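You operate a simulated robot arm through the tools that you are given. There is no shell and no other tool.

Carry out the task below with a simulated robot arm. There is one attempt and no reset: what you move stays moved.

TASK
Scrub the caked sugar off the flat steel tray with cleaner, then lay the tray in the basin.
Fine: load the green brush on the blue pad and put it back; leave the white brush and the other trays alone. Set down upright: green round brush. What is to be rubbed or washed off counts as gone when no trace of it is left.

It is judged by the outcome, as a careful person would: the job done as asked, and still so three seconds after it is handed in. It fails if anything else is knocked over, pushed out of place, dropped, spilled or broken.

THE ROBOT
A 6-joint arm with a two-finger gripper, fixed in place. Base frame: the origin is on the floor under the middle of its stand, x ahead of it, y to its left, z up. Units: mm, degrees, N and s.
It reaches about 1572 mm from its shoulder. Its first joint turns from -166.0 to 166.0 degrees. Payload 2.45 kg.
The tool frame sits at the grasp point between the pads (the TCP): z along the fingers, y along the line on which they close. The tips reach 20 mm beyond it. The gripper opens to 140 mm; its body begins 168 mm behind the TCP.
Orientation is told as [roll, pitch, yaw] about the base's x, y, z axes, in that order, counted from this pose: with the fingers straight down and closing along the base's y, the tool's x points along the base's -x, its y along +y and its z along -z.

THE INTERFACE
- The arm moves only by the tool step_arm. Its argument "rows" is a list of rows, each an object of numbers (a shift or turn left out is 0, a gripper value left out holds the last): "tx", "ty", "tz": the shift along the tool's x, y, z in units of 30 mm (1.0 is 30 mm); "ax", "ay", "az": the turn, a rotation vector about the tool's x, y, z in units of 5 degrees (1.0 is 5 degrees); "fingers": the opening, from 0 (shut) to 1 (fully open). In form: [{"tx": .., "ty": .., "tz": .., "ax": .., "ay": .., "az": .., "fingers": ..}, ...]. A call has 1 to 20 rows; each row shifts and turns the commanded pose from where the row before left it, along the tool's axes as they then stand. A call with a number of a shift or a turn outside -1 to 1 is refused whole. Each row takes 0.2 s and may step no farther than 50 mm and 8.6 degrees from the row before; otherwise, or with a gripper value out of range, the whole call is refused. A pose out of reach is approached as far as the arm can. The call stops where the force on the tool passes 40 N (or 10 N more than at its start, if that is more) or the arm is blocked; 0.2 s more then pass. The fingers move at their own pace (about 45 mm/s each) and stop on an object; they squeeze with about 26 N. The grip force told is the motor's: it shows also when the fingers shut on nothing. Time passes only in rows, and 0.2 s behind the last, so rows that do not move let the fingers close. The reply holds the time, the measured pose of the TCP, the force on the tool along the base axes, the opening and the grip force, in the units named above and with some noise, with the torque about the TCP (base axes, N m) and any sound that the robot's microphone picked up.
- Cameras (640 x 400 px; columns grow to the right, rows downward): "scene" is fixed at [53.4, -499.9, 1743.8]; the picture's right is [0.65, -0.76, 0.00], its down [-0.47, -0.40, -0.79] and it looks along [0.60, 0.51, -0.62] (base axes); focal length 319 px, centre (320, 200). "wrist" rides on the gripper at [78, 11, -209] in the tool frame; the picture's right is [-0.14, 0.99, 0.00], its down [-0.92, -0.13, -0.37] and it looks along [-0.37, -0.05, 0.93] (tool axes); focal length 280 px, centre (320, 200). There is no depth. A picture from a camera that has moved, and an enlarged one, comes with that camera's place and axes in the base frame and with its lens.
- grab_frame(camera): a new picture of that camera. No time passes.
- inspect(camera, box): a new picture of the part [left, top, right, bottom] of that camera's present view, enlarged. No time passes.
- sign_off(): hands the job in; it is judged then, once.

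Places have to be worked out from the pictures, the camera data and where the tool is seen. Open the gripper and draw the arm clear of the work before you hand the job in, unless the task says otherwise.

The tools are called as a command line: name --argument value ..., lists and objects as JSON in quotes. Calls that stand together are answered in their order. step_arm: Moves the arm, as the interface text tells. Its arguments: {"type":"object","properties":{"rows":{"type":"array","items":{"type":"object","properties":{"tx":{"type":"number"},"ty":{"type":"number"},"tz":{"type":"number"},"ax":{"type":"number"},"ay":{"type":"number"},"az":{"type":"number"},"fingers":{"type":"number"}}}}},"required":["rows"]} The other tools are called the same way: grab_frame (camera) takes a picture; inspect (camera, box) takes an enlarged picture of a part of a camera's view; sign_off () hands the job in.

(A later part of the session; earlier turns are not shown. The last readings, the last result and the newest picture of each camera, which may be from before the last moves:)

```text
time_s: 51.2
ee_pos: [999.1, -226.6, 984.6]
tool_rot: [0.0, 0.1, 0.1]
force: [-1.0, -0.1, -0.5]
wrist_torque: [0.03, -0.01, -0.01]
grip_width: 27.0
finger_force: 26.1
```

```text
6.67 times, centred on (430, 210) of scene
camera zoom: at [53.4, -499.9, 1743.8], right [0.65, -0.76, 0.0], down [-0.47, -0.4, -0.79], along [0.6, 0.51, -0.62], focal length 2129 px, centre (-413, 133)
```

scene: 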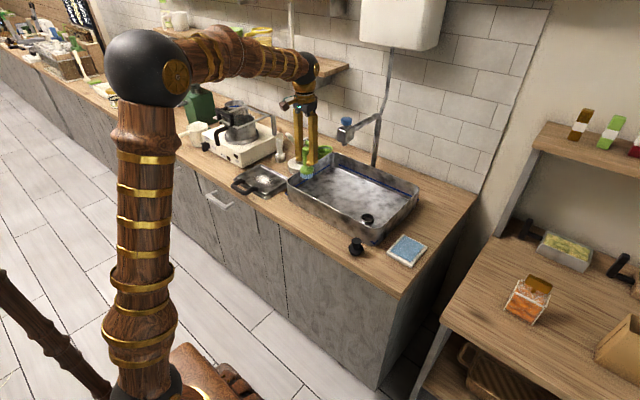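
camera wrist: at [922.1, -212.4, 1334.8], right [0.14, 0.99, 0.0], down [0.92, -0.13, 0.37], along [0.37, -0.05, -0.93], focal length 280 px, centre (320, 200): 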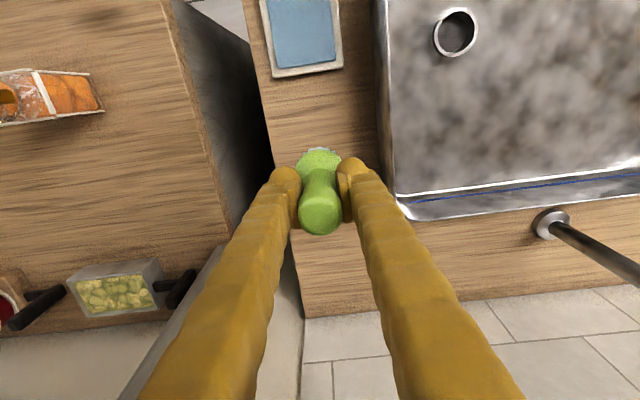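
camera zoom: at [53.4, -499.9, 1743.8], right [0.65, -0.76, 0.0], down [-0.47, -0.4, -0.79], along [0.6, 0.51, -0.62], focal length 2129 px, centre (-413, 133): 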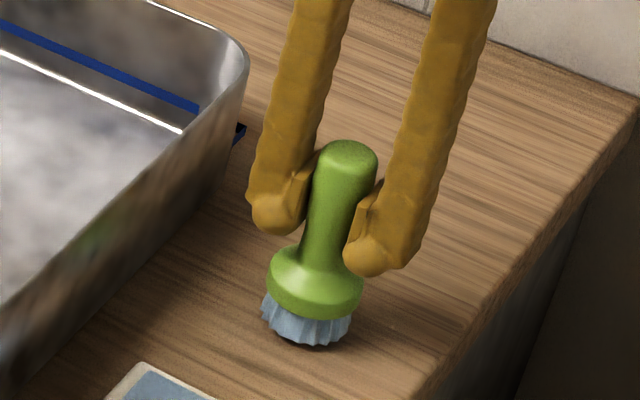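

Almost on the counter; I go on in 1 mm steps until there is contact force.

step_arm --rows '[{"tz": 0.035}, {}]'

step_arm --rows '[{"tz": 0.03}, {}]'

```text
time_s: 51.8
ee_pos: [998.9, -227.5, 983.6]
tool_rot: [0.0, -0.1, 0.0]
force: [-0.3, 0.1, -1.2]
wrist_torque: [0.03, 0.02, 0.0]
grip_width: 27.1
finger_force: 25.7
```

```text
time_s: 52.4
ee_pos: [999.3, -226.0, 982.7]
tool_rot: [0.0, 0.0, 0.0]
force: [0.0, 0.1, -1.1]
wrist_torque: [0.0, -0.02, -0.02]
grip_width: 26.9
finger_force: 26.0
```

Still free at z≈982.7 (the brush crept up slightly in the grip). I continue.

step_arm --rows '[{"tz": 0.03}, {}]'

step_arm --rows '[{"tz": 0.03}, {}]'

inspect --camera "scene" --box '[400, 180, 460, 240]'

```text
time_s: 53.0
ee_pos: [998.9, -226.9, 981.7]
tool_rot: [0.0, -0.1, -0.1]
force: [0.6, 0.5, -0.5]
wrist_torque: [0.05, -0.03, 0.04]
grip_width: 26.9
finger_force: 25.6
```

```text
time_s: 53.6
ee_pos: [998.1, -225.2, 981.3]
tool_rot: [0.1, 0.1, -0.1]
force: [0.2, 0.0, -0.7]
wrist_torque: [0.03, -0.01, -0.01]
grip_width: 26.8
finger_force: 26.0
```

```text
6.67 times, centred on (430, 210) of scene
camera zoom: at [53.4, -499.9, 1743.8], right [0.65, -0.76, 0.0], down [-0.47, -0.4, -0.79], along [0.6, 0.51, -0.62], focal length 2129 px, centre (-413, 133)
```

zoom: 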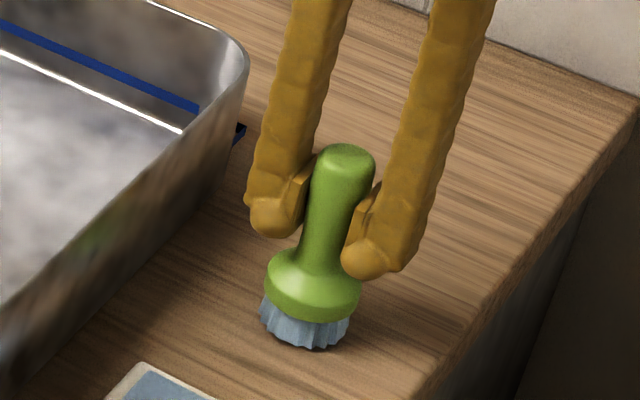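

No contact yet; a thin shadow remains below. I lower further in 1 mm steps.

step_arm --rows '[{"tz": 0.03}, {}]'

step_arm --rows '[{"tz": 0.025}, {}]'

```text
time_s: 54.2
ee_pos: [998.8, -226.5, 979.9]
tool_rot: [-0.1, 0.0, 0.0]
force: [0.7, 0.1, -1.0]
wrist_torque: [-0.01, -0.01, 0.0]
grip_width: 26.9
finger_force: 26.2
```

```text
time_s: 54.8
ee_pos: [998.9, -226.0, 980.3]
tool_rot: [0.0, 0.0, 0.0]
force: [-0.3, -0.8, -0.8]
wrist_torque: [0.02, 0.02, 0.0]
grip_width: 27.0
finger_force: 26.5
```

step_arm --rows '[{"tz": 0.025}, {}]'

step_arm --rows '[{"tz": 0.025}, {}]'

inspect --camera "scene" --box '[400, 180, 460, 240]'

```text
time_s: 55.4
ee_pos: [998.6, -225.9, 978.6]
tool_rot: [0.0, 0.1, 0.0]
force: [-0.1, -1.1, -0.5]
wrist_torque: [-0.02, 0.0, -0.04]
grip_width: 27.0
finger_force: 25.8
```

```text
time_s: 56.0
ee_pos: [998.8, -227.6, 978.2]
tool_rot: [0.0, -0.1, 0.0]
force: [0.2, -0.4, -1.0]
wrist_torque: [0.01, 0.01, 0.01]
grip_width: 27.0
finger_force: 26.2
```

```text
6.67 times, centred on (430, 210) of scene
camera zoom: at [53.4, -499.9, 1743.8], right [0.65, -0.76, 0.0], down [-0.47, -0.4, -0.79], along [0.6, 0.51, -0.62], focal length 2129 px, centre (-413, 133)
```

zoom: 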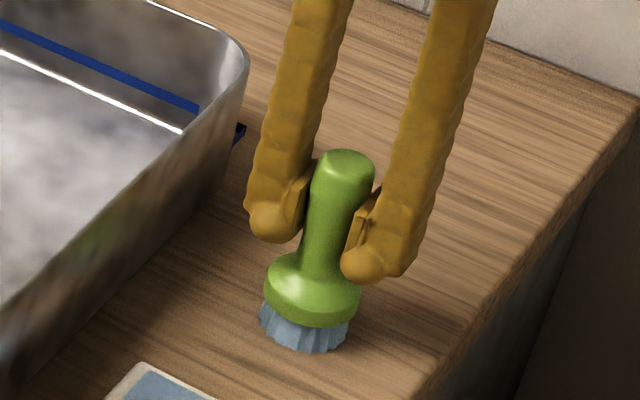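

The brush is visually at its original height now. I make tiny steps to feel contact.

step_arm --rows '[{"tz": 0.02}, {}]'

step_arm --rows '[{"tz": 0.02}, {}]'

```text
time_s: 56.6
ee_pos: [999.1, -226.6, 977.5]
tool_rot: [0.0, 0.0, 0.0]
force: [-1.1, -0.9, 10.0]
wrist_torque: [0.02, 0.04, 0.0]
grip_width: 27.0
finger_force: 25.8
```

```text
time_s: 57.2
ee_pos: [999.4, -227.7, 977.8]
tool_rot: [-0.1, -0.2, 0.0]
force: [-1.1, -2.4, 22.1]
wrist_torque: [-0.03, 0.07, 0.0]
grip_width: 26.9
finger_force: 26.2
```

Contact confirmed (22 N). I ease off to a few newtons, then open the gripper to leave the brush standing.

step_arm --rows '[{"tz": -0.045}, {}]'

step_arm --rows '[{"fingers": 0.55}, {}, {}, {}, {}, {}]'

grab_frame --camera "wrist"

inspect --camera "scene" --box '[400, 180, 460, 240]'

```text
time_s: 57.8
ee_pos: [998.8, -226.4, 977.5]
tool_rot: [0.0, 0.0, -0.1]
force: [1.0, -2.8, 9.5]
wrist_torque: [-0.06, -0.08, -0.02]
grip_width: 26.7
finger_force: 25.9
```

```text
time_s: 59.2
ee_pos: [998.6, -225.6, 979.5]
tool_rot: [0.0, 0.0, 0.0]
force: [0.3, -0.2, -0.6]
wrist_torque: [0.0, -0.01, 0.02]
grip_width: 77.1
finger_force: 0.0
```

```text
taken
camera wrist: at [920.7, -215.6, 1186.0], right [0.14, 0.99, 0.0], down [0.92, -0.13, 0.37], along [0.36, -0.05, -0.93], focal length 280 px, centre (320, 200)
```

wrist: 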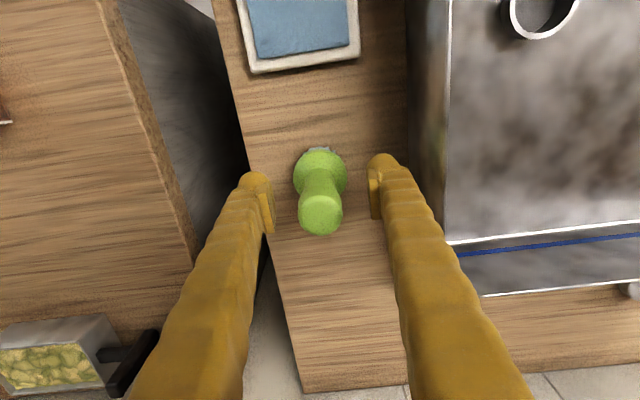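

```text
6.67 times, centred on (430, 210) of scene
camera zoom: at [53.4, -499.9, 1743.8], right [0.65, -0.76, 0.0], down [-0.47, -0.4, -0.79], along [0.6, 0.51, -0.62], focal length 2129 px, centre (-413, 133)
```

zoom: 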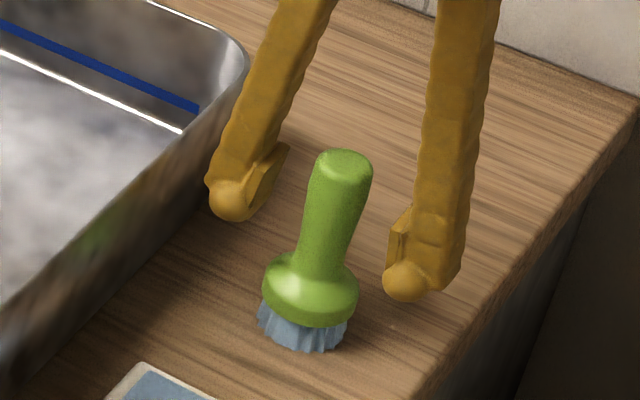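

The brush stands upright at its original spot. I raise the gripper straight up and clear of it.

step_arm --rows '[{"tz": -0.5}, {"tz": -1}, {"tz": -1}, {"tz": -1}, {"tz": -1}, {"tz": -1}, {}]'

step_arm --rows '[{"tx": 1, "ty": 0.5}, {"tx": 1, "ty": 0.8}, {"tx": 1, "ty": 0.8}, {"tx": 1, "ty": 0.8}, {"tx": 1, "ty": 0.8}, {"tx": 1, "ty": 0.8}, {"tx": 1, "ty": 0.8}, {"tx": 1, "ty": 0.8}, {"tx": 1, "ty": 0.8}, {"tx": 1, "ty": 0.8}, {"ty": 1}, {"ty": 1}, {"ty": 1}, {"ty": 1}, {"ty": 1}, {"ty": 1}, {"ty": 1}, {"ty": 1}, {}]'

grab_frame --camera "scene"

grab_frame --camera "wrist"

```text
time_s: 60.8
ee_pos: [998.0, -225.4, 1142.4]
tool_rot: [0.0, 0.0, 0.0]
force: [-0.9, -0.9, 0.4]
wrist_torque: [0.0, 0.02, 0.0]
grip_width: 77.0
finger_force: 0.0
```

```text
time_s: 64.8
ee_pos: [697.0, 243.8, 1143.7]
tool_rot: [0.0, 0.0, 0.0]
force: [0.9, -0.6, 0.1]
wrist_torque: [-0.01, -0.02, -0.02]
grip_width: 77.1
finger_force: 0.0
```

```text
taken
```

scene: 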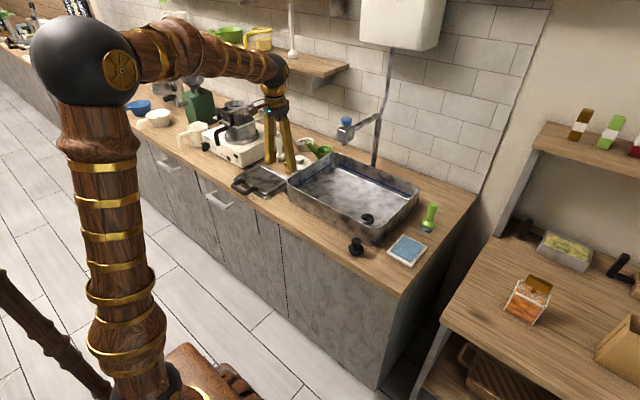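

```text
taken
camera wrist: at [619.4, 253.7, 1351.2], right [0.14, 0.99, 0.0], down [0.92, -0.13, 0.37], along [0.37, -0.05, -0.93], focal length 280 px, centre (320, 200)
```

wrist: 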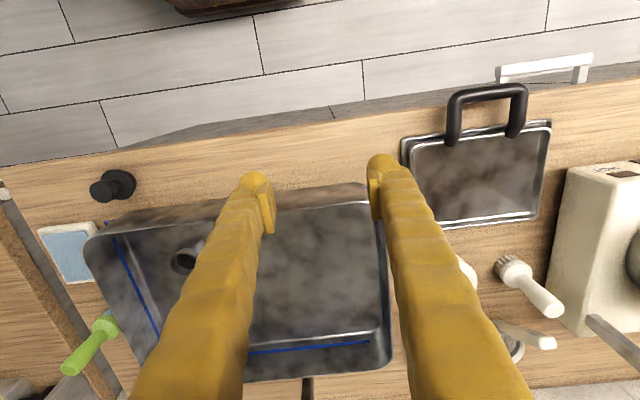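

The green brush still stands. Triangulating the handle bar's middle from two wrist views gives about (660,486,930). I move above it and turn the tool 90° so that the fingers close along x.

step_arm --rows '[{"tx": 0.15, "ty": 1}, {"tx": 0.15, "ty": 1}, {"tx": 0.15, "ty": 1}, {"tx": 0.15, "ty": 1}, {"tx": 0.15, "ty": 1}, {"tx": 0.15, "ty": 1}, {"tx": 0.15, "ty": 1}, {"tx": 0.15, "ty": 1}, {}]'

step_arm --rows '[{"az": 1}, {"az": 1}, {"az": 1}, {"az": 1}, {"az": 1}, {"az": 1}, {"az": 1}, {"az": 1}, {"az": 1}, {"az": 1}, {"az": 1}, {"az": 1}, {"az": 1}, {"az": 1}, {"az": 1}, {"az": 1}, {"az": 1}, {"az": 1}, {}]'

grab_frame --camera "wrist"

inspect --camera "scene" --box '[180, 80, 340, 220]'

```text
time_s: 66.8
ee_pos: [661.6, 485.7, 1142.0]
tool_rot: [0.0, 0.0, 0.0]
force: [-0.1, -0.7, -0.4]
wrist_torque: [-0.02, 0.01, 0.03]
grip_width: 76.8
finger_force: 0.0
```

```text
time_s: 70.8
ee_pos: [661.3, 485.2, 1142.4]
tool_rot: [0.0, 0.0, -89.9]
force: [-1.2, 0.3, 0.5]
wrist_torque: [0.0, -0.02, -0.02]
grip_width: 77.2
finger_force: 0.1
```

```text
taken
camera wrist: at [672.8, 562.0, 1350.6], right [0.99, -0.14, 0.0], down [-0.13, -0.92, 0.37], along [-0.05, -0.37, -0.93], focal length 280 px, centre (320, 200)
```

wrist: 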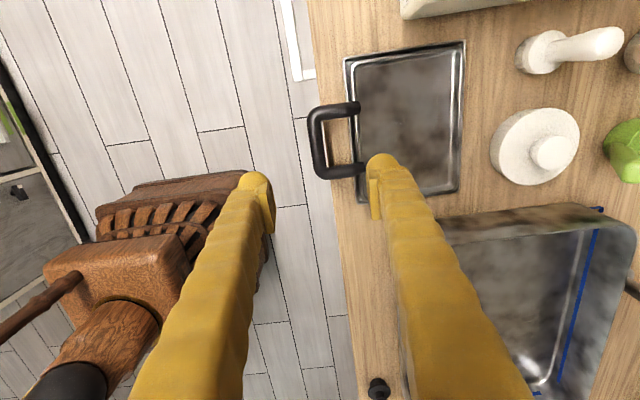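

```text
2.86 times, centred on (260, 150) of scene
camera zoom: at [53.4, -499.9, 1743.8], right [0.65, -0.76, 0.0], down [-0.47, -0.4, -0.79], along [0.6, 0.51, -0.62], focal length 912 px, centre (491, 343)
```

zoom: 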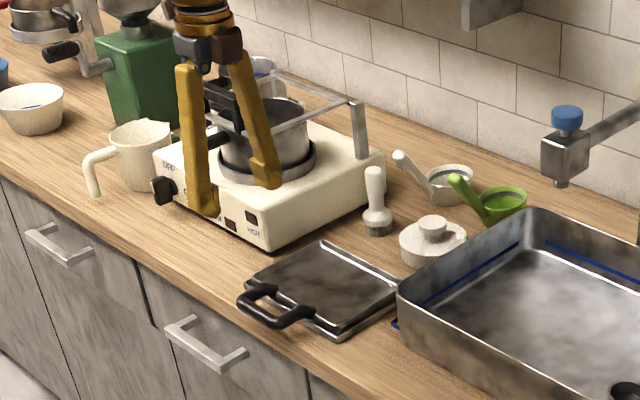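

The bar's middle is at about (658,487). I narrow the opening to ~38 mm (the inner finger must fit between bar and tray) and descend to z≈1010 for a check.

step_arm --rows '[{"tx": 0.05, "ty": -0.09, "tz": 0.5, "fingers": 0.27}, {"tz": 1}, {"tz": 1}, {"tz": 1}, {"tz": 0.8}, {"tz": 0.1}, {}]'

grab_frame --camera "wrist"

inspect --camera "scene" --box '[210, 130, 300, 210]'

```text
time_s: 72.4
ee_pos: [661.6, 486.5, 1010.5]
tool_rot: [0.0, 0.0, -90.1]
force: [-0.2, 0.3, -0.8]
wrist_torque: [-0.02, 0.0, 0.03]
grip_width: 37.9
finger_force: 0.0
```

```text
taken
camera wrist: at [671.4, 563.7, 1218.6], right [0.99, -0.14, 0.0], down [-0.13, -0.92, 0.37], along [-0.05, -0.37, -0.93], focal length 280 px, centre (320, 200)
```

wrist: 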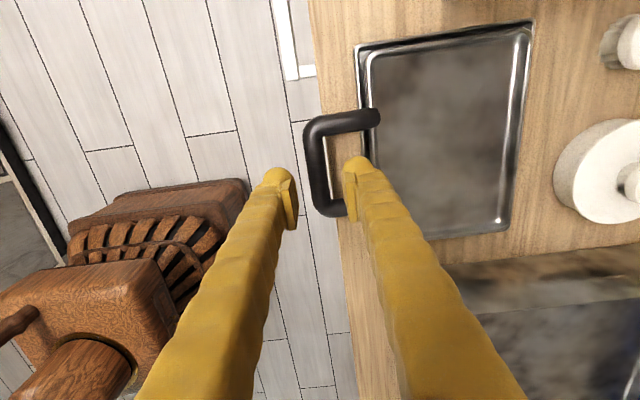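

```text
5.00 times, centred on (255, 170) of scene
camera zoom: at [53.4, -499.9, 1743.8], right [0.65, -0.76, 0.0], down [-0.47, -0.4, -0.79], along [0.6, 0.51, -0.62], focal length 1597 px, centre (645, 350)
```

zoom: 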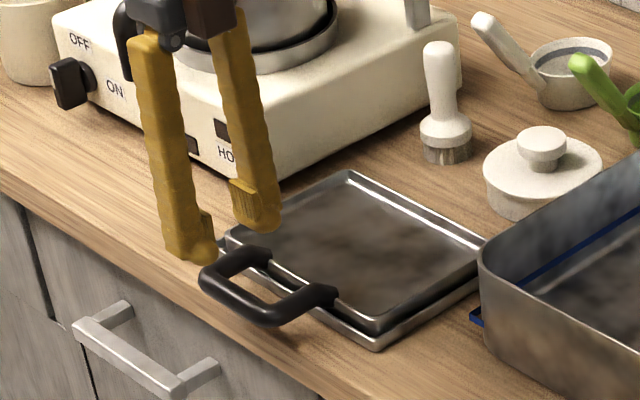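

I zoom into the wrist view to locate the bar relative to the finger gap precisely.

inspect --camera "wrist" --box '[260, 90, 400, 240]'

```text
2.67 times, centred on (330, 165) of wrist
camera zoom: at [671.4, 563.7, 1218.6], right [0.99, -0.14, 0.0], down [-0.13, -0.92, 0.37], along [-0.05, -0.37, -0.93], focal length 748 px, centre (293, 293)
```

zoom: 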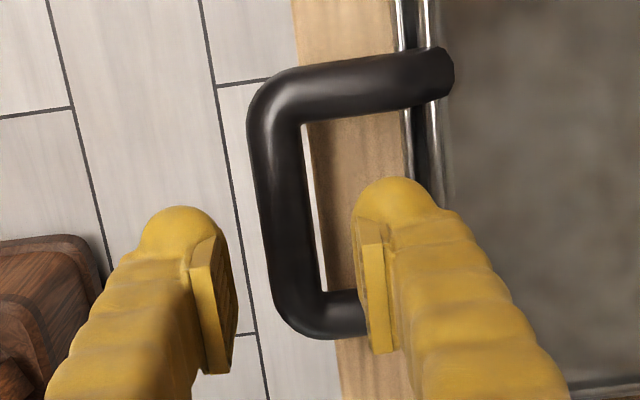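

The bar centre is at ≈(658.5,489), bar ≈19 mm thick; the inner finger fits in the handle gap. I trim the position, narrow the opening to 32 mm and descend to z≈938.

step_arm --rows '[{"tx": 0.1, "ty": -0.07, "tz": 0.4, "fingers": 0.235}, {"tz": 0.6}, {"tz": 0.6}, {"tz": 0.3}, {}]'

inspect --camera "wrist" --box '[240, 90, 420, 260]'

inspect --camera "scene" --box '[210, 130, 300, 210]'

```text
time_s: 73.6
ee_pos: [658.6, 490.5, 952.8]
tool_rot: [0.0, -0.1, -90.0]
force: [-0.5, -0.1, -0.5]
wrist_torque: [0.0, -0.02, 0.0]
grip_width: 32.6
finger_force: 0.0
```

```text
2.35 times, centred on (330, 175) of wrist
camera zoom: at [668.4, 565.6, 1161.2], right [0.99, -0.14, 0.0], down [-0.13, -0.92, 0.37], along [-0.05, -0.37, -0.93], focal length 660 px, centre (296, 259)
```

zoom: 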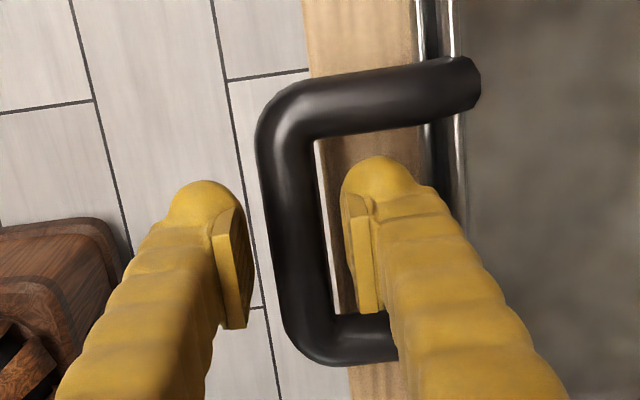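

```text
5.00 times, centred on (255, 170) of scene
camera zoom: at [53.4, -499.9, 1743.8], right [0.65, -0.76, 0.0], down [-0.47, -0.4, -0.79], along [0.6, 0.51, -0.62], focal length 1597 px, centre (645, 350)
```

zoom: 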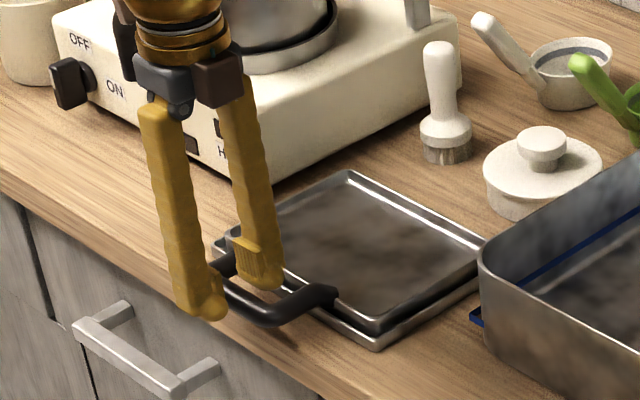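

The bar is centred between the fingers. I descend the last 15 mm in small steps.

step_arm --rows '[{"tx": 0.05, "ty": -0.03, "tz": 0.2}, {"tz": 0.2}, {"tz": 0.1}, {}]'

inspect --camera "scene" --box '[225, 155, 285, 205]'

inspect --camera "wrist" --box '[240, 90, 420, 260]'

```text
time_s: 74.6
ee_pos: [655.5, 490.8, 937.0]
tool_rot: [0.0, 0.0, -90.0]
force: [-0.6, -0.5, -0.2]
wrist_torque: [0.0, 0.0, 0.01]
grip_width: 32.5
finger_force: 0.1
```

```text
8.00 times, centred on (255, 180) of scene
camera zoom: at [53.4, -499.9, 1743.8], right [0.65, -0.76, 0.0], down [-0.47, -0.4, -0.79], along [0.6, 0.51, -0.62], focal length 2555 px, centre (840, 360)
```

zoom: 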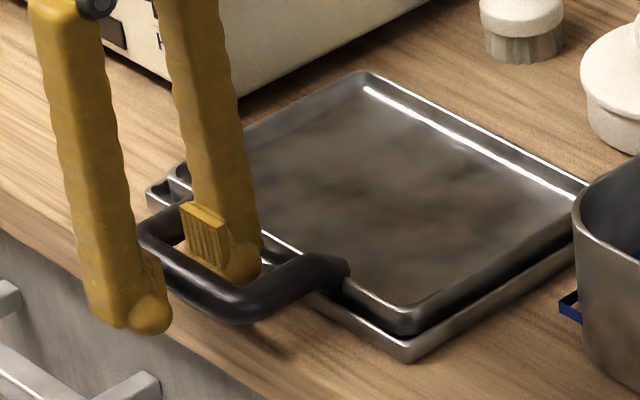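

```text
2.35 times, centred on (330, 175) of wrist
camera zoom: at [667.1, 568.2, 1146.3], right [0.99, -0.14, 0.0], down [-0.13, -0.92, 0.37], along [-0.05, -0.37, -0.93], focal length 660 px, centre (296, 259)
```

zoom: 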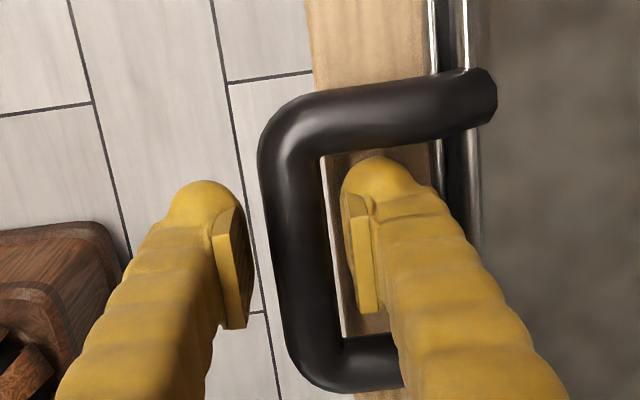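

The bar sits in the gap, probably ~10 mm below the TCP. I go 6 mm lower and close the fingers on it.

step_arm --rows '[{"tz": 0.1}, {"tz": 0.1}, {}]'

step_arm --rows '[{"fingers": 0.0}, {}, {}, {}]'

inspect --camera "scene" --box '[225, 155, 285, 205]'

inspect --camera "wrist" --box '[240, 60, 480, 260]'

```text
time_s: 75.4
ee_pos: [658.1, 490.7, 933.2]
tool_rot: [0.1, 0.0, -89.9]
force: [-1.0, -0.5, 0.2]
wrist_torque: [-0.04, 0.0, 0.01]
grip_width: 32.9
finger_force: 0.0
```

```text
time_s: 76.4
ee_pos: [657.2, 491.2, 932.7]
tool_rot: [0.0, 0.0, -90.1]
force: [0.4, 0.0, -0.1]
wrist_torque: [0.0, -0.04, -0.01]
grip_width: 16.5
finger_force: 25.9
```

```text
8.00 times, centred on (255, 180) of scene
camera zoom: at [53.4, -499.9, 1743.8], right [0.65, -0.76, 0.0], down [-0.47, -0.4, -0.79], along [0.6, 0.51, -0.62], focal length 2555 px, centre (840, 360)
```

zoom: 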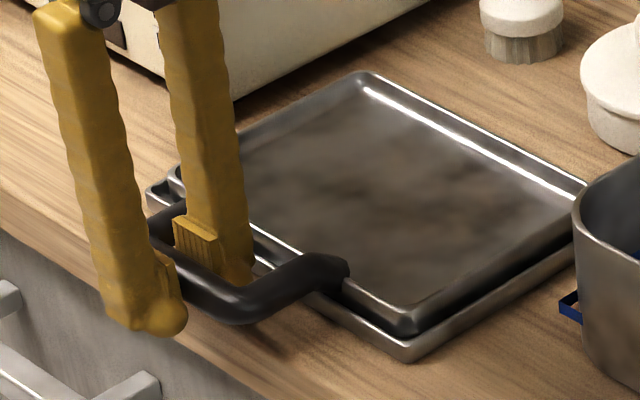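

```text
2.00 times, centred on (360, 160) of wrist
camera zoom: at [667.8, 568.1, 1140.6], right [0.99, -0.14, 0.0], down [-0.13, -0.92, 0.37], along [-0.05, -0.37, -0.93], focal length 561 px, centre (240, 280)
```

zoom: 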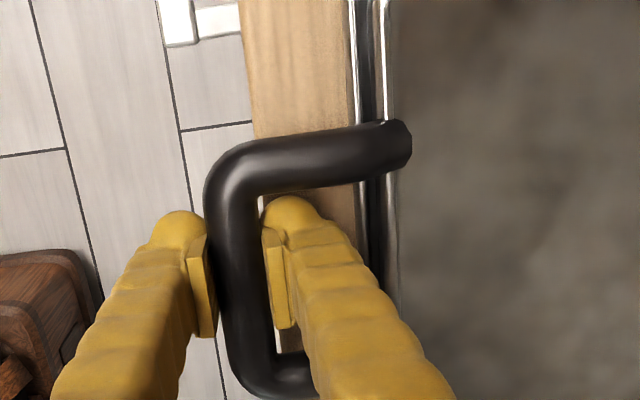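

The bar is held (width 16.5 mm). I do a small test lift of ~12 mm to see whether the tray stays level or droops.

step_arm --rows '[{"tz": -0.1}, {"tz": -0.1}, {"tz": -0.1}, {"tz": -0.1}, {}]'

inspect --camera "scene" --box '[225, 145, 305, 210]'

grab_frame --camera "wrist"

```text
time_s: 77.6
ee_pos: [656.3, 490.7, 945.5]
tool_rot: [0.0, 0.0, -90.0]
force: [0.2, 0.0, -1.4]
wrist_torque: [-0.04, -0.01, 0.08]
grip_width: 16.5
finger_force: 26.1
```

```text
6.15 times, centred on (265, 178) of scene
camera zoom: at [53.4, -499.9, 1743.8], right [0.65, -0.76, 0.0], down [-0.47, -0.4, -0.79], along [0.6, 0.51, -0.62], focal length 1965 px, centre (658, 338)
```

zoom: 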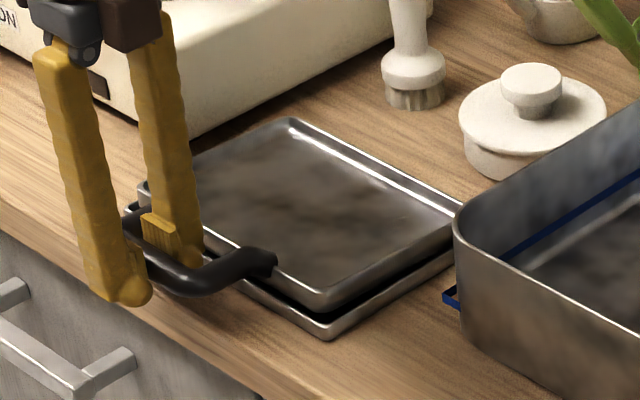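

```text
taken
camera wrist: at [667.0, 568.6, 1152.7], right [0.99, -0.14, 0.0], down [-0.13, -0.92, 0.37], along [-0.05, -0.37, -0.93], focal length 280 px, centre (320, 200)
```

wrist: 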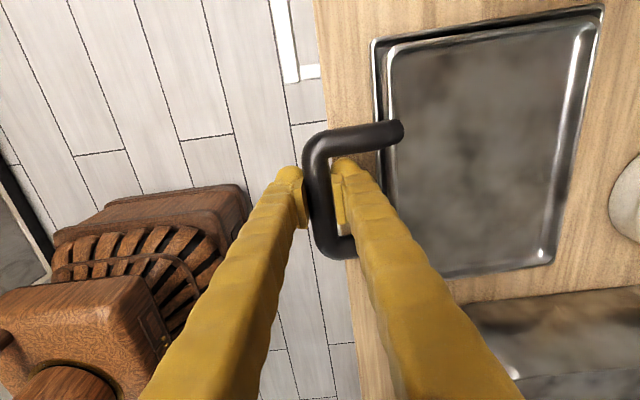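

Load is only ~1.4 N and the far edge still rests on the lower tray: the tray pivots about the bar, and its weight is ~3 N. I lift further along an arc around the far edge so that it doesn't drag.

step_arm --rows '[{"tz": -0.2, "ty": 0.01}, {"tz": -0.2, "ty": 0.02}, {"tz": -0.2, "ty": 0.03}, {"tz": -0.2, "ty": 0.04}, {"tz": -0.2, "ty": 0.05}, {}]'

inspect --camera "scene" --box '[225, 135, 315, 210]'

grab_frame --camera "wrist"

```text
time_s: 79.0
ee_pos: [661.9, 491.5, 974.7]
tool_rot: [0.0, 0.0, -90.0]
force: [0.1, 0.8, 0.8]
wrist_torque: [-0.01, -0.01, 0.03]
grip_width: 0.0
finger_force: 25.9
```

```text
5.33 times, centred on (270, 172) of scene
camera zoom: at [53.4, -499.9, 1743.8], right [0.65, -0.76, 0.0], down [-0.47, -0.4, -0.79], along [0.6, 0.51, -0.62], focal length 1703 px, centre (587, 347)
```

zoom: 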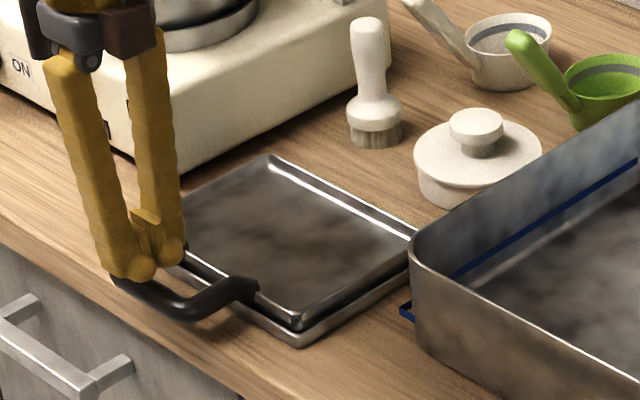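

```text
taken
camera wrist: at [671.9, 567.9, 1182.3], right [0.99, -0.14, 0.0], down [-0.13, -0.92, 0.37], along [-0.05, -0.37, -0.93], focal length 280 px, centre (320, 200)
```

wrist: 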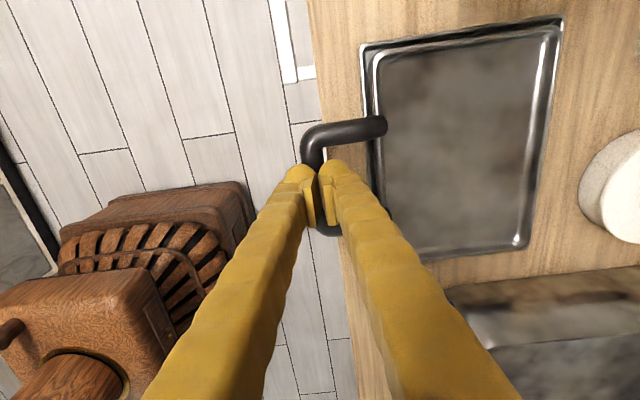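

The bar slipped out: I had it only by the fingertips (chord 16.5 mm), so the bar is lower than estimated, ~z 912. The tray settled back on the lower one. I reopen to 33 mm and check alignment before regripping lower.

step_arm --rows '[{"fingers": 0.24}, {}, {}, {}]'

inspect --camera "wrist" --box '[240, 60, 420, 260]'

inspect --camera "scene" --box '[235, 150, 315, 210]'

```text
time_s: 80.0
ee_pos: [660.5, 491.2, 975.0]
tool_rot: [0.0, 0.0, -90.0]
force: [-0.4, 0.3, -0.5]
wrist_torque: [0.02, 0.02, 0.03]
grip_width: 33.8
finger_force: 0.0
```

```text
2.00 times, centred on (330, 160) of wrist
camera zoom: at [671.9, 567.9, 1182.3], right [0.99, -0.14, 0.0], down [-0.13, -0.92, 0.37], along [-0.05, -0.37, -0.93], focal length 561 px, centre (300, 280)
```

zoom: 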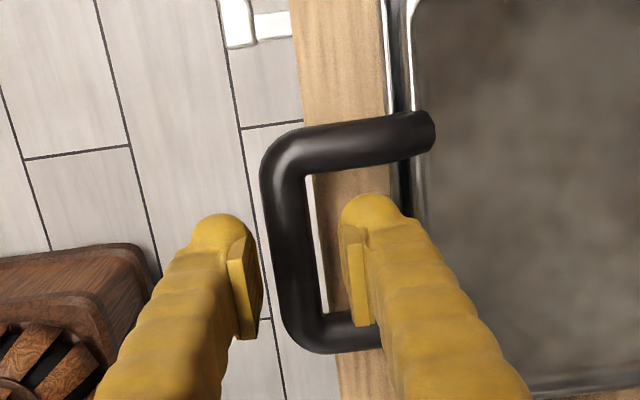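

```text
6.67 times, centred on (275, 180) of scene
camera zoom: at [53.4, -499.9, 1743.8], right [0.65, -0.76, 0.0], down [-0.47, -0.4, -0.79], along [0.6, 0.51, -0.62], focal length 2129 px, centre (620, 333)
```

zoom: 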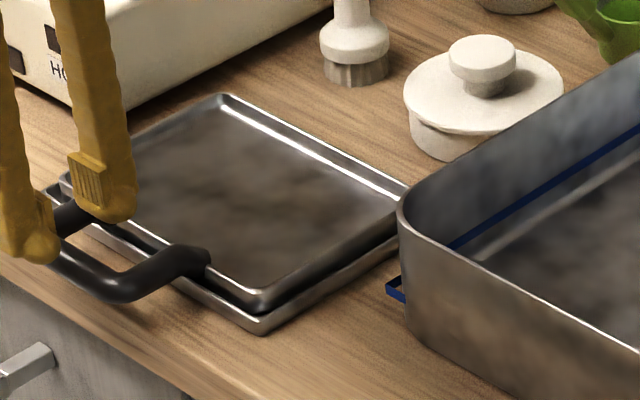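

The tray is back in place. With the bar at z≈912 its middle is at (657,483). I shift there and descend in stages to about z 923, feeling for the counter.

step_arm --rows '[{"tx": -0.26, "ty": -0.12, "fingers": 0.27}, {"tz": 0.4}, {"tz": 0.4}, {"tz": 0.4}, {}]'

step_arm --rows '[{"tz": 0.12}, {"tz": 0.12}, {}]'

inspect --camera "wrist" --box '[240, 60, 420, 260]'

inspect --camera "scene" --box '[225, 155, 285, 205]'

```text
time_s: 81.2
ee_pos: [656.4, 481.7, 939.1]
tool_rot: [0.0, 0.0, -89.9]
force: [0.6, 0.1, 0.6]
wrist_torque: [0.02, 0.01, 0.03]
grip_width: 37.9
finger_force: 0.0
```

```text
time_s: 82.0
ee_pos: [657.7, 483.5, 932.1]
tool_rot: [0.0, 0.0, -90.0]
force: [0.2, 0.3, 0.0]
wrist_torque: [0.01, -0.02, -0.01]
grip_width: 37.9
finger_force: 0.1
```

```text
2.00 times, centred on (330, 160) of wrist
camera zoom: at [668.1, 560.4, 1140.1], right [0.99, -0.14, 0.0], down [-0.13, -0.92, 0.37], along [-0.05, -0.37, -0.93], focal length 561 px, centre (300, 280)
```

zoom: 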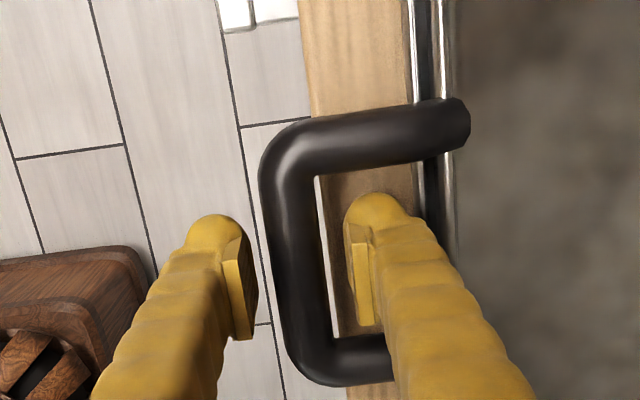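

```text
8.00 times, centred on (255, 180) of scene
camera zoom: at [53.4, -499.9, 1743.8], right [0.65, -0.76, 0.0], down [-0.47, -0.4, -0.79], along [0.6, 0.51, -0.62], focal length 2555 px, centre (840, 360)
```

zoom: 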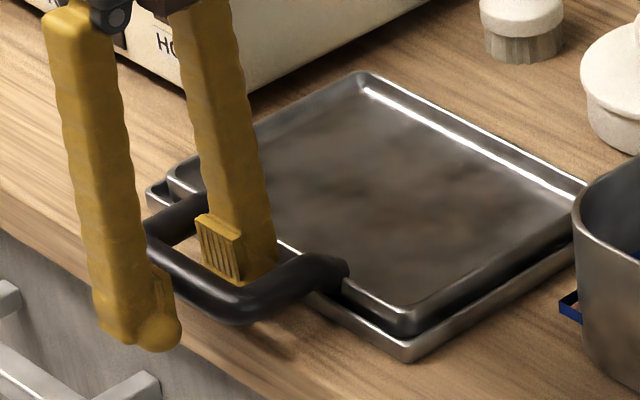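

The inner finger is inside the handle, clear of everything. I continue down in small steps to z≈923.

step_arm --rows '[{"tz": 0.1}, {}]'

step_arm --rows '[{"tz": 0.1}, {}]'

step_arm --rows '[{"tz": 0.1}, {}]'

```text
time_s: 82.6
ee_pos: [657.8, 482.3, 929.6]
tool_rot: [0.0, -0.1, -90.0]
force: [-0.1, -0.3, 1.1]
wrist_torque: [0.01, -0.01, 0.02]
grip_width: 37.7
finger_force: 0.1
```

```text
time_s: 83.2
ee_pos: [657.6, 482.7, 926.2]
tool_rot: [0.0, 0.1, -90.0]
force: [-0.3, -0.4, -0.4]
wrist_torque: [0.01, 0.0, 0.01]
grip_width: 37.8
finger_force: 0.0
```

```text
time_s: 83.8
ee_pos: [657.0, 483.3, 923.5]
tool_rot: [0.1, 0.0, -90.0]
force: [0.2, -0.4, -0.7]
wrist_torque: [0.0, -0.02, 0.02]
grip_width: 37.7
finger_force: 0.0
```

No contact at 923.5. I go 1.5 mm lower and close.

step_arm --rows '[{"tz": 0.06}, {}]'

step_arm --rows '[{"fingers": 0.0}, {}, {}, {}]'

inspect --camera "scene" --box '[225, 155, 285, 205]'

inspect --camera "wrist" --box '[240, 60, 420, 260]'

```text
time_s: 84.4
ee_pos: [656.3, 482.2, 921.3]
tool_rot: [-0.1, 0.1, -90.0]
force: [0.0, -0.5, -0.1]
wrist_torque: [0.0, 0.0, -0.01]
grip_width: 37.9
finger_force: 0.1
```

```text
time_s: 85.4
ee_pos: [657.0, 483.2, 921.2]
tool_rot: [-0.1, 0.0, -90.0]
force: [-0.8, -0.7, -1.2]
wrist_torque: [0.03, -0.02, 0.01]
grip_width: 15.9
finger_force: 26.0
```

```text
8.00 times, centred on (255, 180) of scene
camera zoom: at [53.4, -499.9, 1743.8], right [0.65, -0.76, 0.0], down [-0.47, -0.4, -0.79], along [0.6, 0.51, -0.62], focal length 2555 px, centre (840, 360)
```

zoom: 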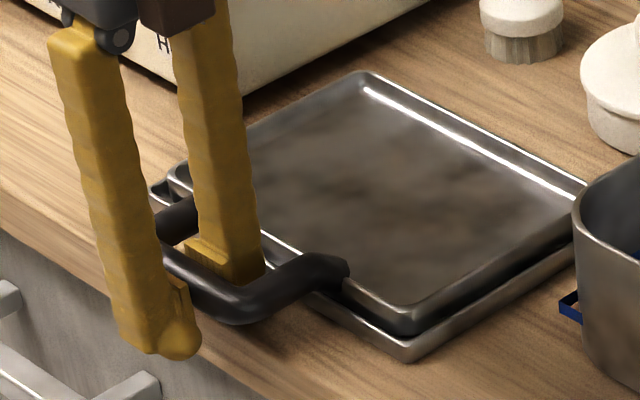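

```text
2.00 times, centred on (330, 160) of wrist
camera zoom: at [667.9, 560.0, 1129.1], right [0.99, -0.14, 0.0], down [-0.13, -0.92, 0.37], along [-0.05, -0.37, -0.93], focal length 561 px, centre (300, 280)
```

zoom: 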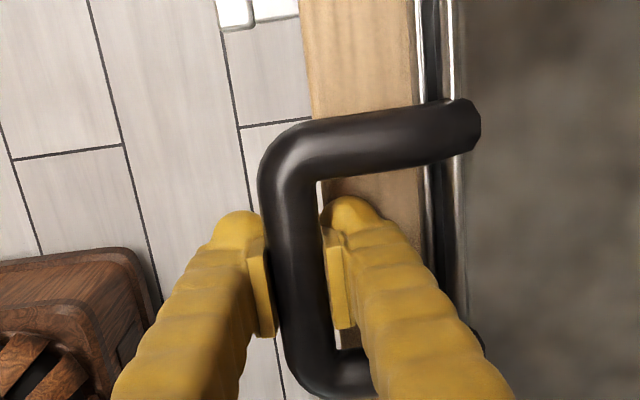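

Gripped again at 15.9 mm, now ~11 mm deeper on the pads. I lift gently and check the grip.

step_arm --rows '[{"tz": -0.1}, {"tz": -0.1}, {"tz": -0.1}, {"tz": -0.1}, {"tz": -0.1}, {"tz": -0.1}, {}]'

inspect --camera "scene" --box '[225, 145, 305, 210]'

inspect --camera "wrist" --box '[240, 60, 420, 260]'

```text
time_s: 87.0
ee_pos: [657.5, 482.2, 938.9]
tool_rot: [0.0, 0.0, -90.1]
force: [-0.9, 0.2, -1.6]
wrist_torque: [-0.05, -0.04, -0.12]
grip_width: 16.1
finger_force: 26.6
```

```text
6.15 times, centred on (265, 178) of scene
camera zoom: at [53.4, -499.9, 1743.8], right [0.65, -0.76, 0.0], down [-0.47, -0.4, -0.79], along [0.6, 0.51, -0.62], focal length 1965 px, centre (658, 338)
```

zoom: 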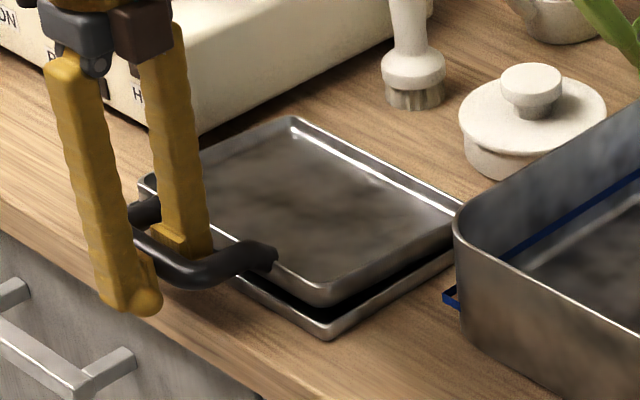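

```text
2.00 times, centred on (330, 160) of wrist
camera zoom: at [668.6, 560.9, 1146.9], right [0.99, -0.14, 0.0], down [-0.13, -0.92, 0.37], along [-0.05, -0.37, -0.93], focal length 561 px, centre (300, 280)
```

zoom: 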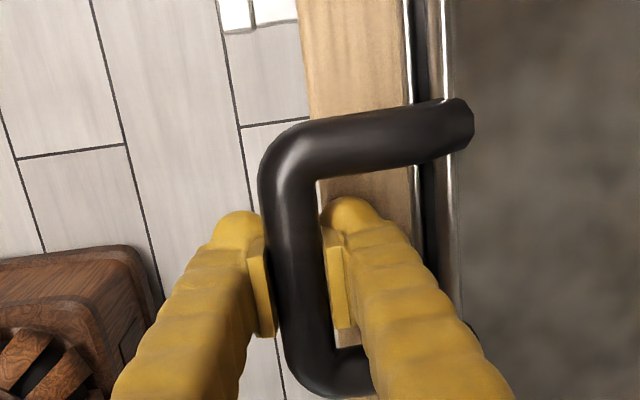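

The grip holds this time; the bar hasn't moved in the pads. I continue slowly on the arc (up with a little +x).

step_arm --rows '[{"tz": -0.1, "ty": 0.01}, {"tz": -0.1, "ty": 0.01}, {"tz": -0.1, "ty": 0.012}, {"tz": -0.1, "ty": 0.014}, {"tz": -0.1, "ty": 0.016}, {"tz": -0.1, "ty": 0.018}, {"tz": -0.1, "ty": 0.02}, {}]'

inspect --camera "scene" --box '[225, 145, 305, 210]'

inspect --camera "wrist" --box '[240, 60, 420, 260]'

```text
time_s: 88.8
ee_pos: [659.7, 484.7, 961.1]
tool_rot: [-0.1, 0.0, -90.0]
force: [0.0, -0.1, -1.6]
wrist_torque: [-0.14, 0.03, -0.02]
grip_width: 16.0
finger_force: 25.8
```

```text
6.15 times, centred on (265, 178) of scene
camera zoom: at [53.4, -499.9, 1743.8], right [0.65, -0.76, 0.0], down [-0.47, -0.4, -0.79], along [0.6, 0.51, -0.62], focal length 1965 px, centre (658, 338)
```

zoom: 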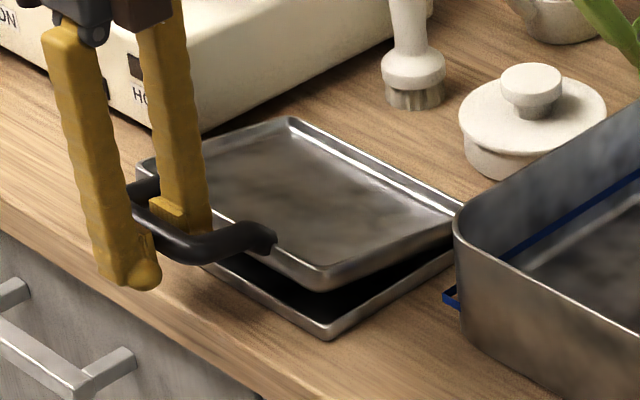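

```text
2.00 times, centred on (330, 160) of wrist
camera zoom: at [671.2, 560.2, 1168.0], right [0.99, -0.14, 0.0], down [-0.13, -0.92, 0.37], along [-0.05, -0.37, -0.93], focal length 561 px, centre (300, 280)
```

zoom: 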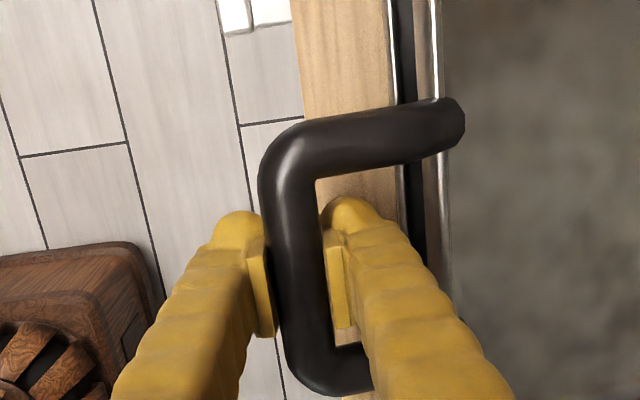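

Holding well at ~10° tilt, with the far edge still resting. I continue on the arc up to about 100 mm lift.

step_arm --rows '[{"tz": -0.15, "ty": 0.029}, {"tz": -0.15, "ty": 0.032}, {"tz": -0.15, "ty": 0.035}, {"tz": -0.15, "ty": 0.039}, {"tz": -0.15, "ty": 0.042}, {"tz": -0.15, "ty": 0.046}, {"tz": -0.15, "ty": 0.05}, {}]'

inspect --camera "scene" --box '[225, 130, 315, 210]'

inspect --camera "wrist" --box '[240, 40, 480, 260]'

```text
time_s: 90.6
ee_pos: [669.1, 482.6, 992.0]
tool_rot: [0.0, 0.0, -90.0]
force: [-1.0, 1.0, -1.4]
wrist_torque: [0.0, -0.01, -0.07]
grip_width: 16.0
finger_force: 26.1
```

```text
5.00 times, centred on (270, 170) of scene
camera zoom: at [53.4, -499.9, 1743.8], right [0.65, -0.76, 0.0], down [-0.47, -0.4, -0.79], along [0.6, 0.51, -0.62], focal length 1597 px, centre (570, 350)
```

zoom: 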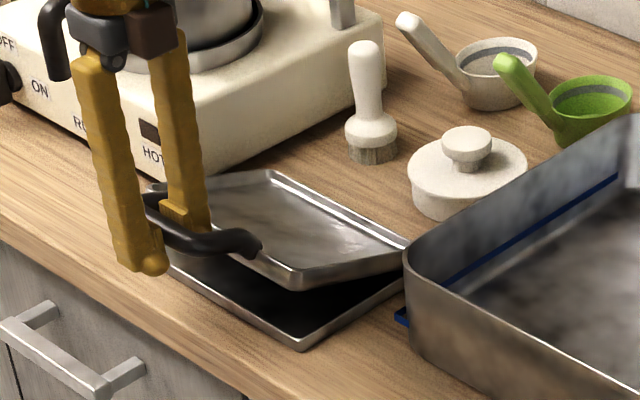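

```text
1.82 times, centred on (360, 150) of wrist
camera zoom: at [680.0, 560.0, 1199.5], right [0.99, -0.14, 0.0], down [-0.13, -0.92, 0.37], along [-0.05, -0.37, -0.93], focal length 510 px, centre (247, 291)
```

zoom: 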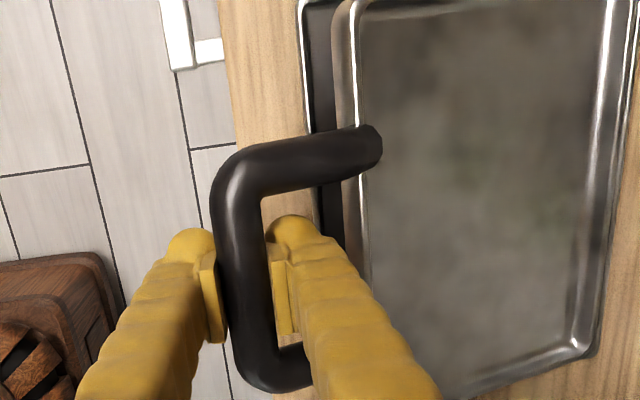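

The grip stays firm while the tray pivots about the bar. I continue the arc around the far edge to about 44° in two slow stages, watching grip width.

step_arm --rows '[{"tz": -0.247, "ty": 0.086}, {"tz": -0.244, "ty": 0.095}, {"tz": -0.24, "ty": 0.104}, {"tz": -0.237, "ty": 0.112}, {"tz": -0.233, "ty": 0.12}, {"tz": -0.228, "ty": 0.128}, {}]'

inspect --camera "scene" --box '[225, 120, 325, 210]'

grab_frame --camera "wrist"

```text
time_s: 92.2
ee_pos: [688.9, 482.7, 1034.7]
tool_rot: [0.0, 0.0, -90.0]
force: [-0.3, -0.4, -2.3]
wrist_torque: [-0.01, 0.0, -0.02]
grip_width: 16.0
finger_force: 25.8
```

```text
4.44 times, centred on (275, 165) of scene
camera zoom: at [53.4, -499.9, 1743.8], right [0.65, -0.76, 0.0], down [-0.47, -0.4, -0.79], along [0.6, 0.51, -0.62], focal length 1420 px, centre (520, 356)
```

zoom: 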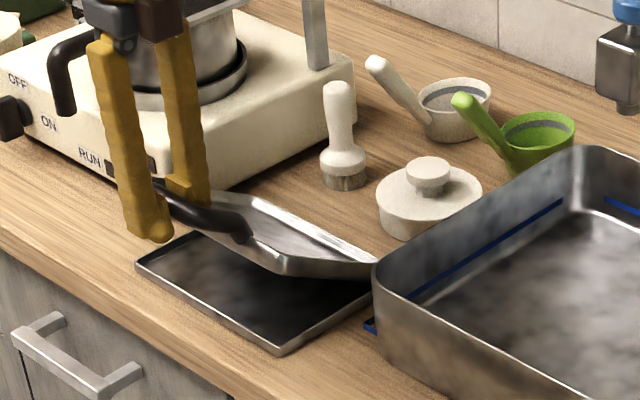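

```text
taken
camera wrist: at [700.0, 559.8, 1241.9], right [0.99, -0.14, 0.0], down [-0.13, -0.92, 0.37], along [-0.05, -0.37, -0.93], focal length 280 px, centre (320, 200)
```

wrist: 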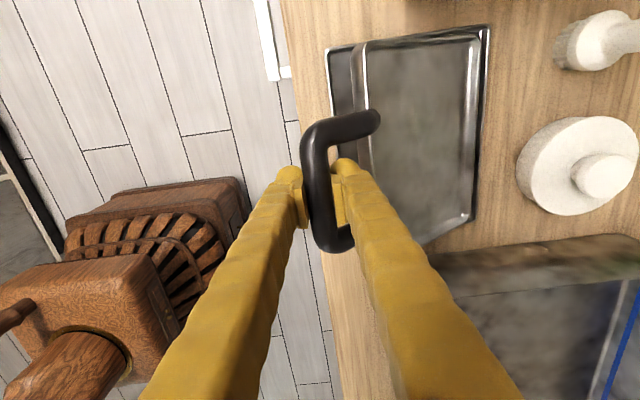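

Tray is at ~30° with the lower tray undisturbed. I continue to ~44°.

step_arm --rows '[{"tz": -0.224, "ty": 0.136}, {"tz": -0.219, "ty": 0.144}, {"tz": -0.214, "ty": 0.151}, {"tz": -0.208, "ty": 0.159}, {"tz": -0.202, "ty": 0.166}, {"tz": -0.197, "ty": 0.173}, {"tz": -0.191, "ty": 0.179}, {}]'

inspect --camera "scene" --box '[225, 120, 325, 210]'

grab_frame --camera "wrist"

```text
time_s: 94.0
ee_pos: [722.4, 483.5, 1078.6]
tool_rot: [0.1, 0.0, -89.9]
force: [0.4, 0.3, -2.2]
wrist_torque: [-0.13, -0.05, 0.07]
grip_width: 16.5
finger_force: 26.0
```

```text
4.44 times, centred on (275, 165) of scene
camera zoom: at [53.4, -499.9, 1743.8], right [0.65, -0.76, 0.0], down [-0.47, -0.4, -0.79], along [0.6, 0.51, -0.62], focal length 1420 px, centre (520, 356)
```

zoom: 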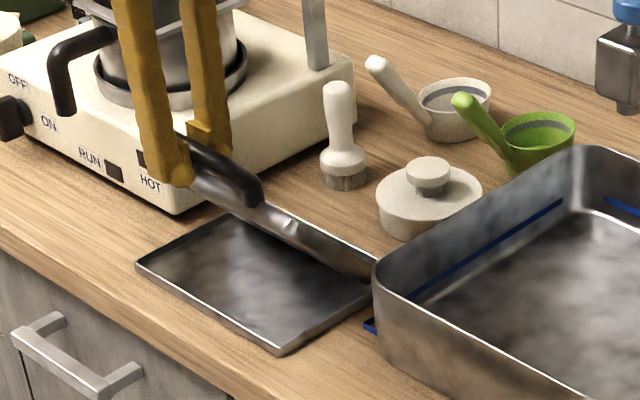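

```text
taken
camera wrist: at [732.6, 560.1, 1286.0], right [0.99, -0.14, 0.0], down [-0.13, -0.92, 0.37], along [-0.05, -0.37, -0.93], focal length 280 px, centre (320, 200)
```

wrist: 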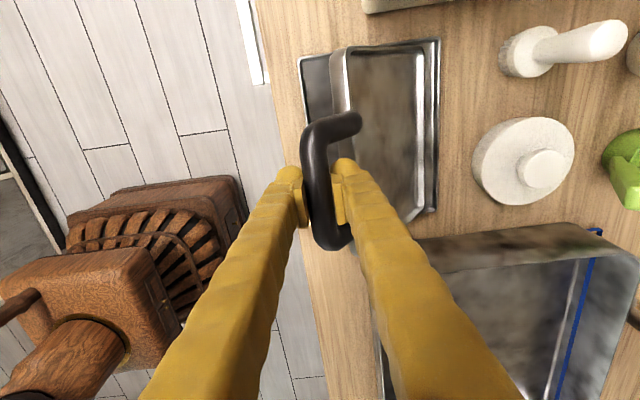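

The lower tray is unmoved and the grip is firm. I continue along the arc to ~66°.

step_arm --rows '[{"tz": -0.184, "ty": 0.186}, {"tz": -0.177, "ty": 0.192}, {"tz": -0.171, "ty": 0.198}, {"tz": -0.164, "ty": 0.204}, {"tz": -0.156, "ty": 0.21}, {"tz": -0.149, "ty": 0.215}, {"tz": -0.141, "ty": 0.22}, {"tz": -0.134, "ty": 0.225}, {"tz": -0.126, "ty": 0.23}, {"tz": -0.118, "ty": 0.234}, {"tz": -0.109, "ty": 0.238}, {}]'

inspect --camera "scene" --box '[225, 110, 335, 210]'

grab_frame --camera "wrist"

```text
time_s: 96.6
ee_pos: [792.7, 482.1, 1127.0]
tool_rot: [0.0, 0.0, -90.0]
force: [0.2, 0.0, -3.9]
wrist_torque: [-0.01, 0.17, 0.0]
grip_width: 16.5
finger_force: 25.9
```

```text
4.00 times, centred on (280, 160) of scene
camera zoom: at [53.4, -499.9, 1743.8], right [0.65, -0.76, 0.0], down [-0.47, -0.4, -0.79], along [0.6, 0.51, -0.62], focal length 1278 px, centre (480, 360)
```

zoom: 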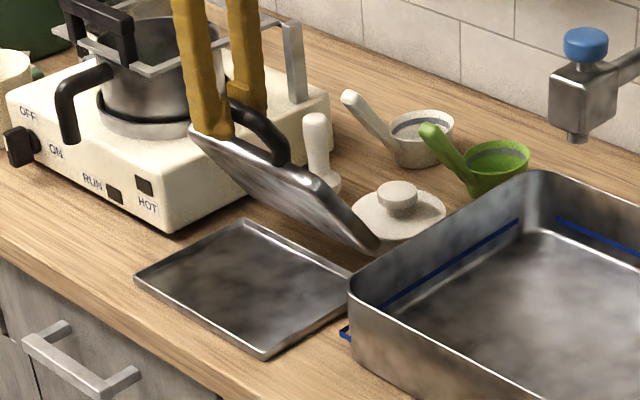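

```text
taken
camera wrist: at [803.4, 560.0, 1335.0], right [0.99, -0.14, 0.0], down [-0.13, -0.92, 0.37], along [-0.05, -0.37, -0.93], focal length 280 px, centre (320, 200)
```

wrist: 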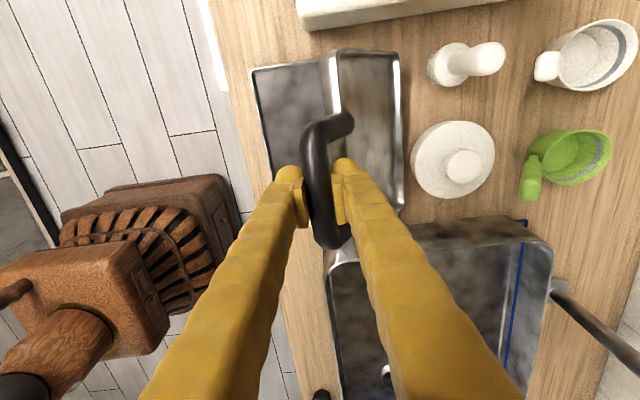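

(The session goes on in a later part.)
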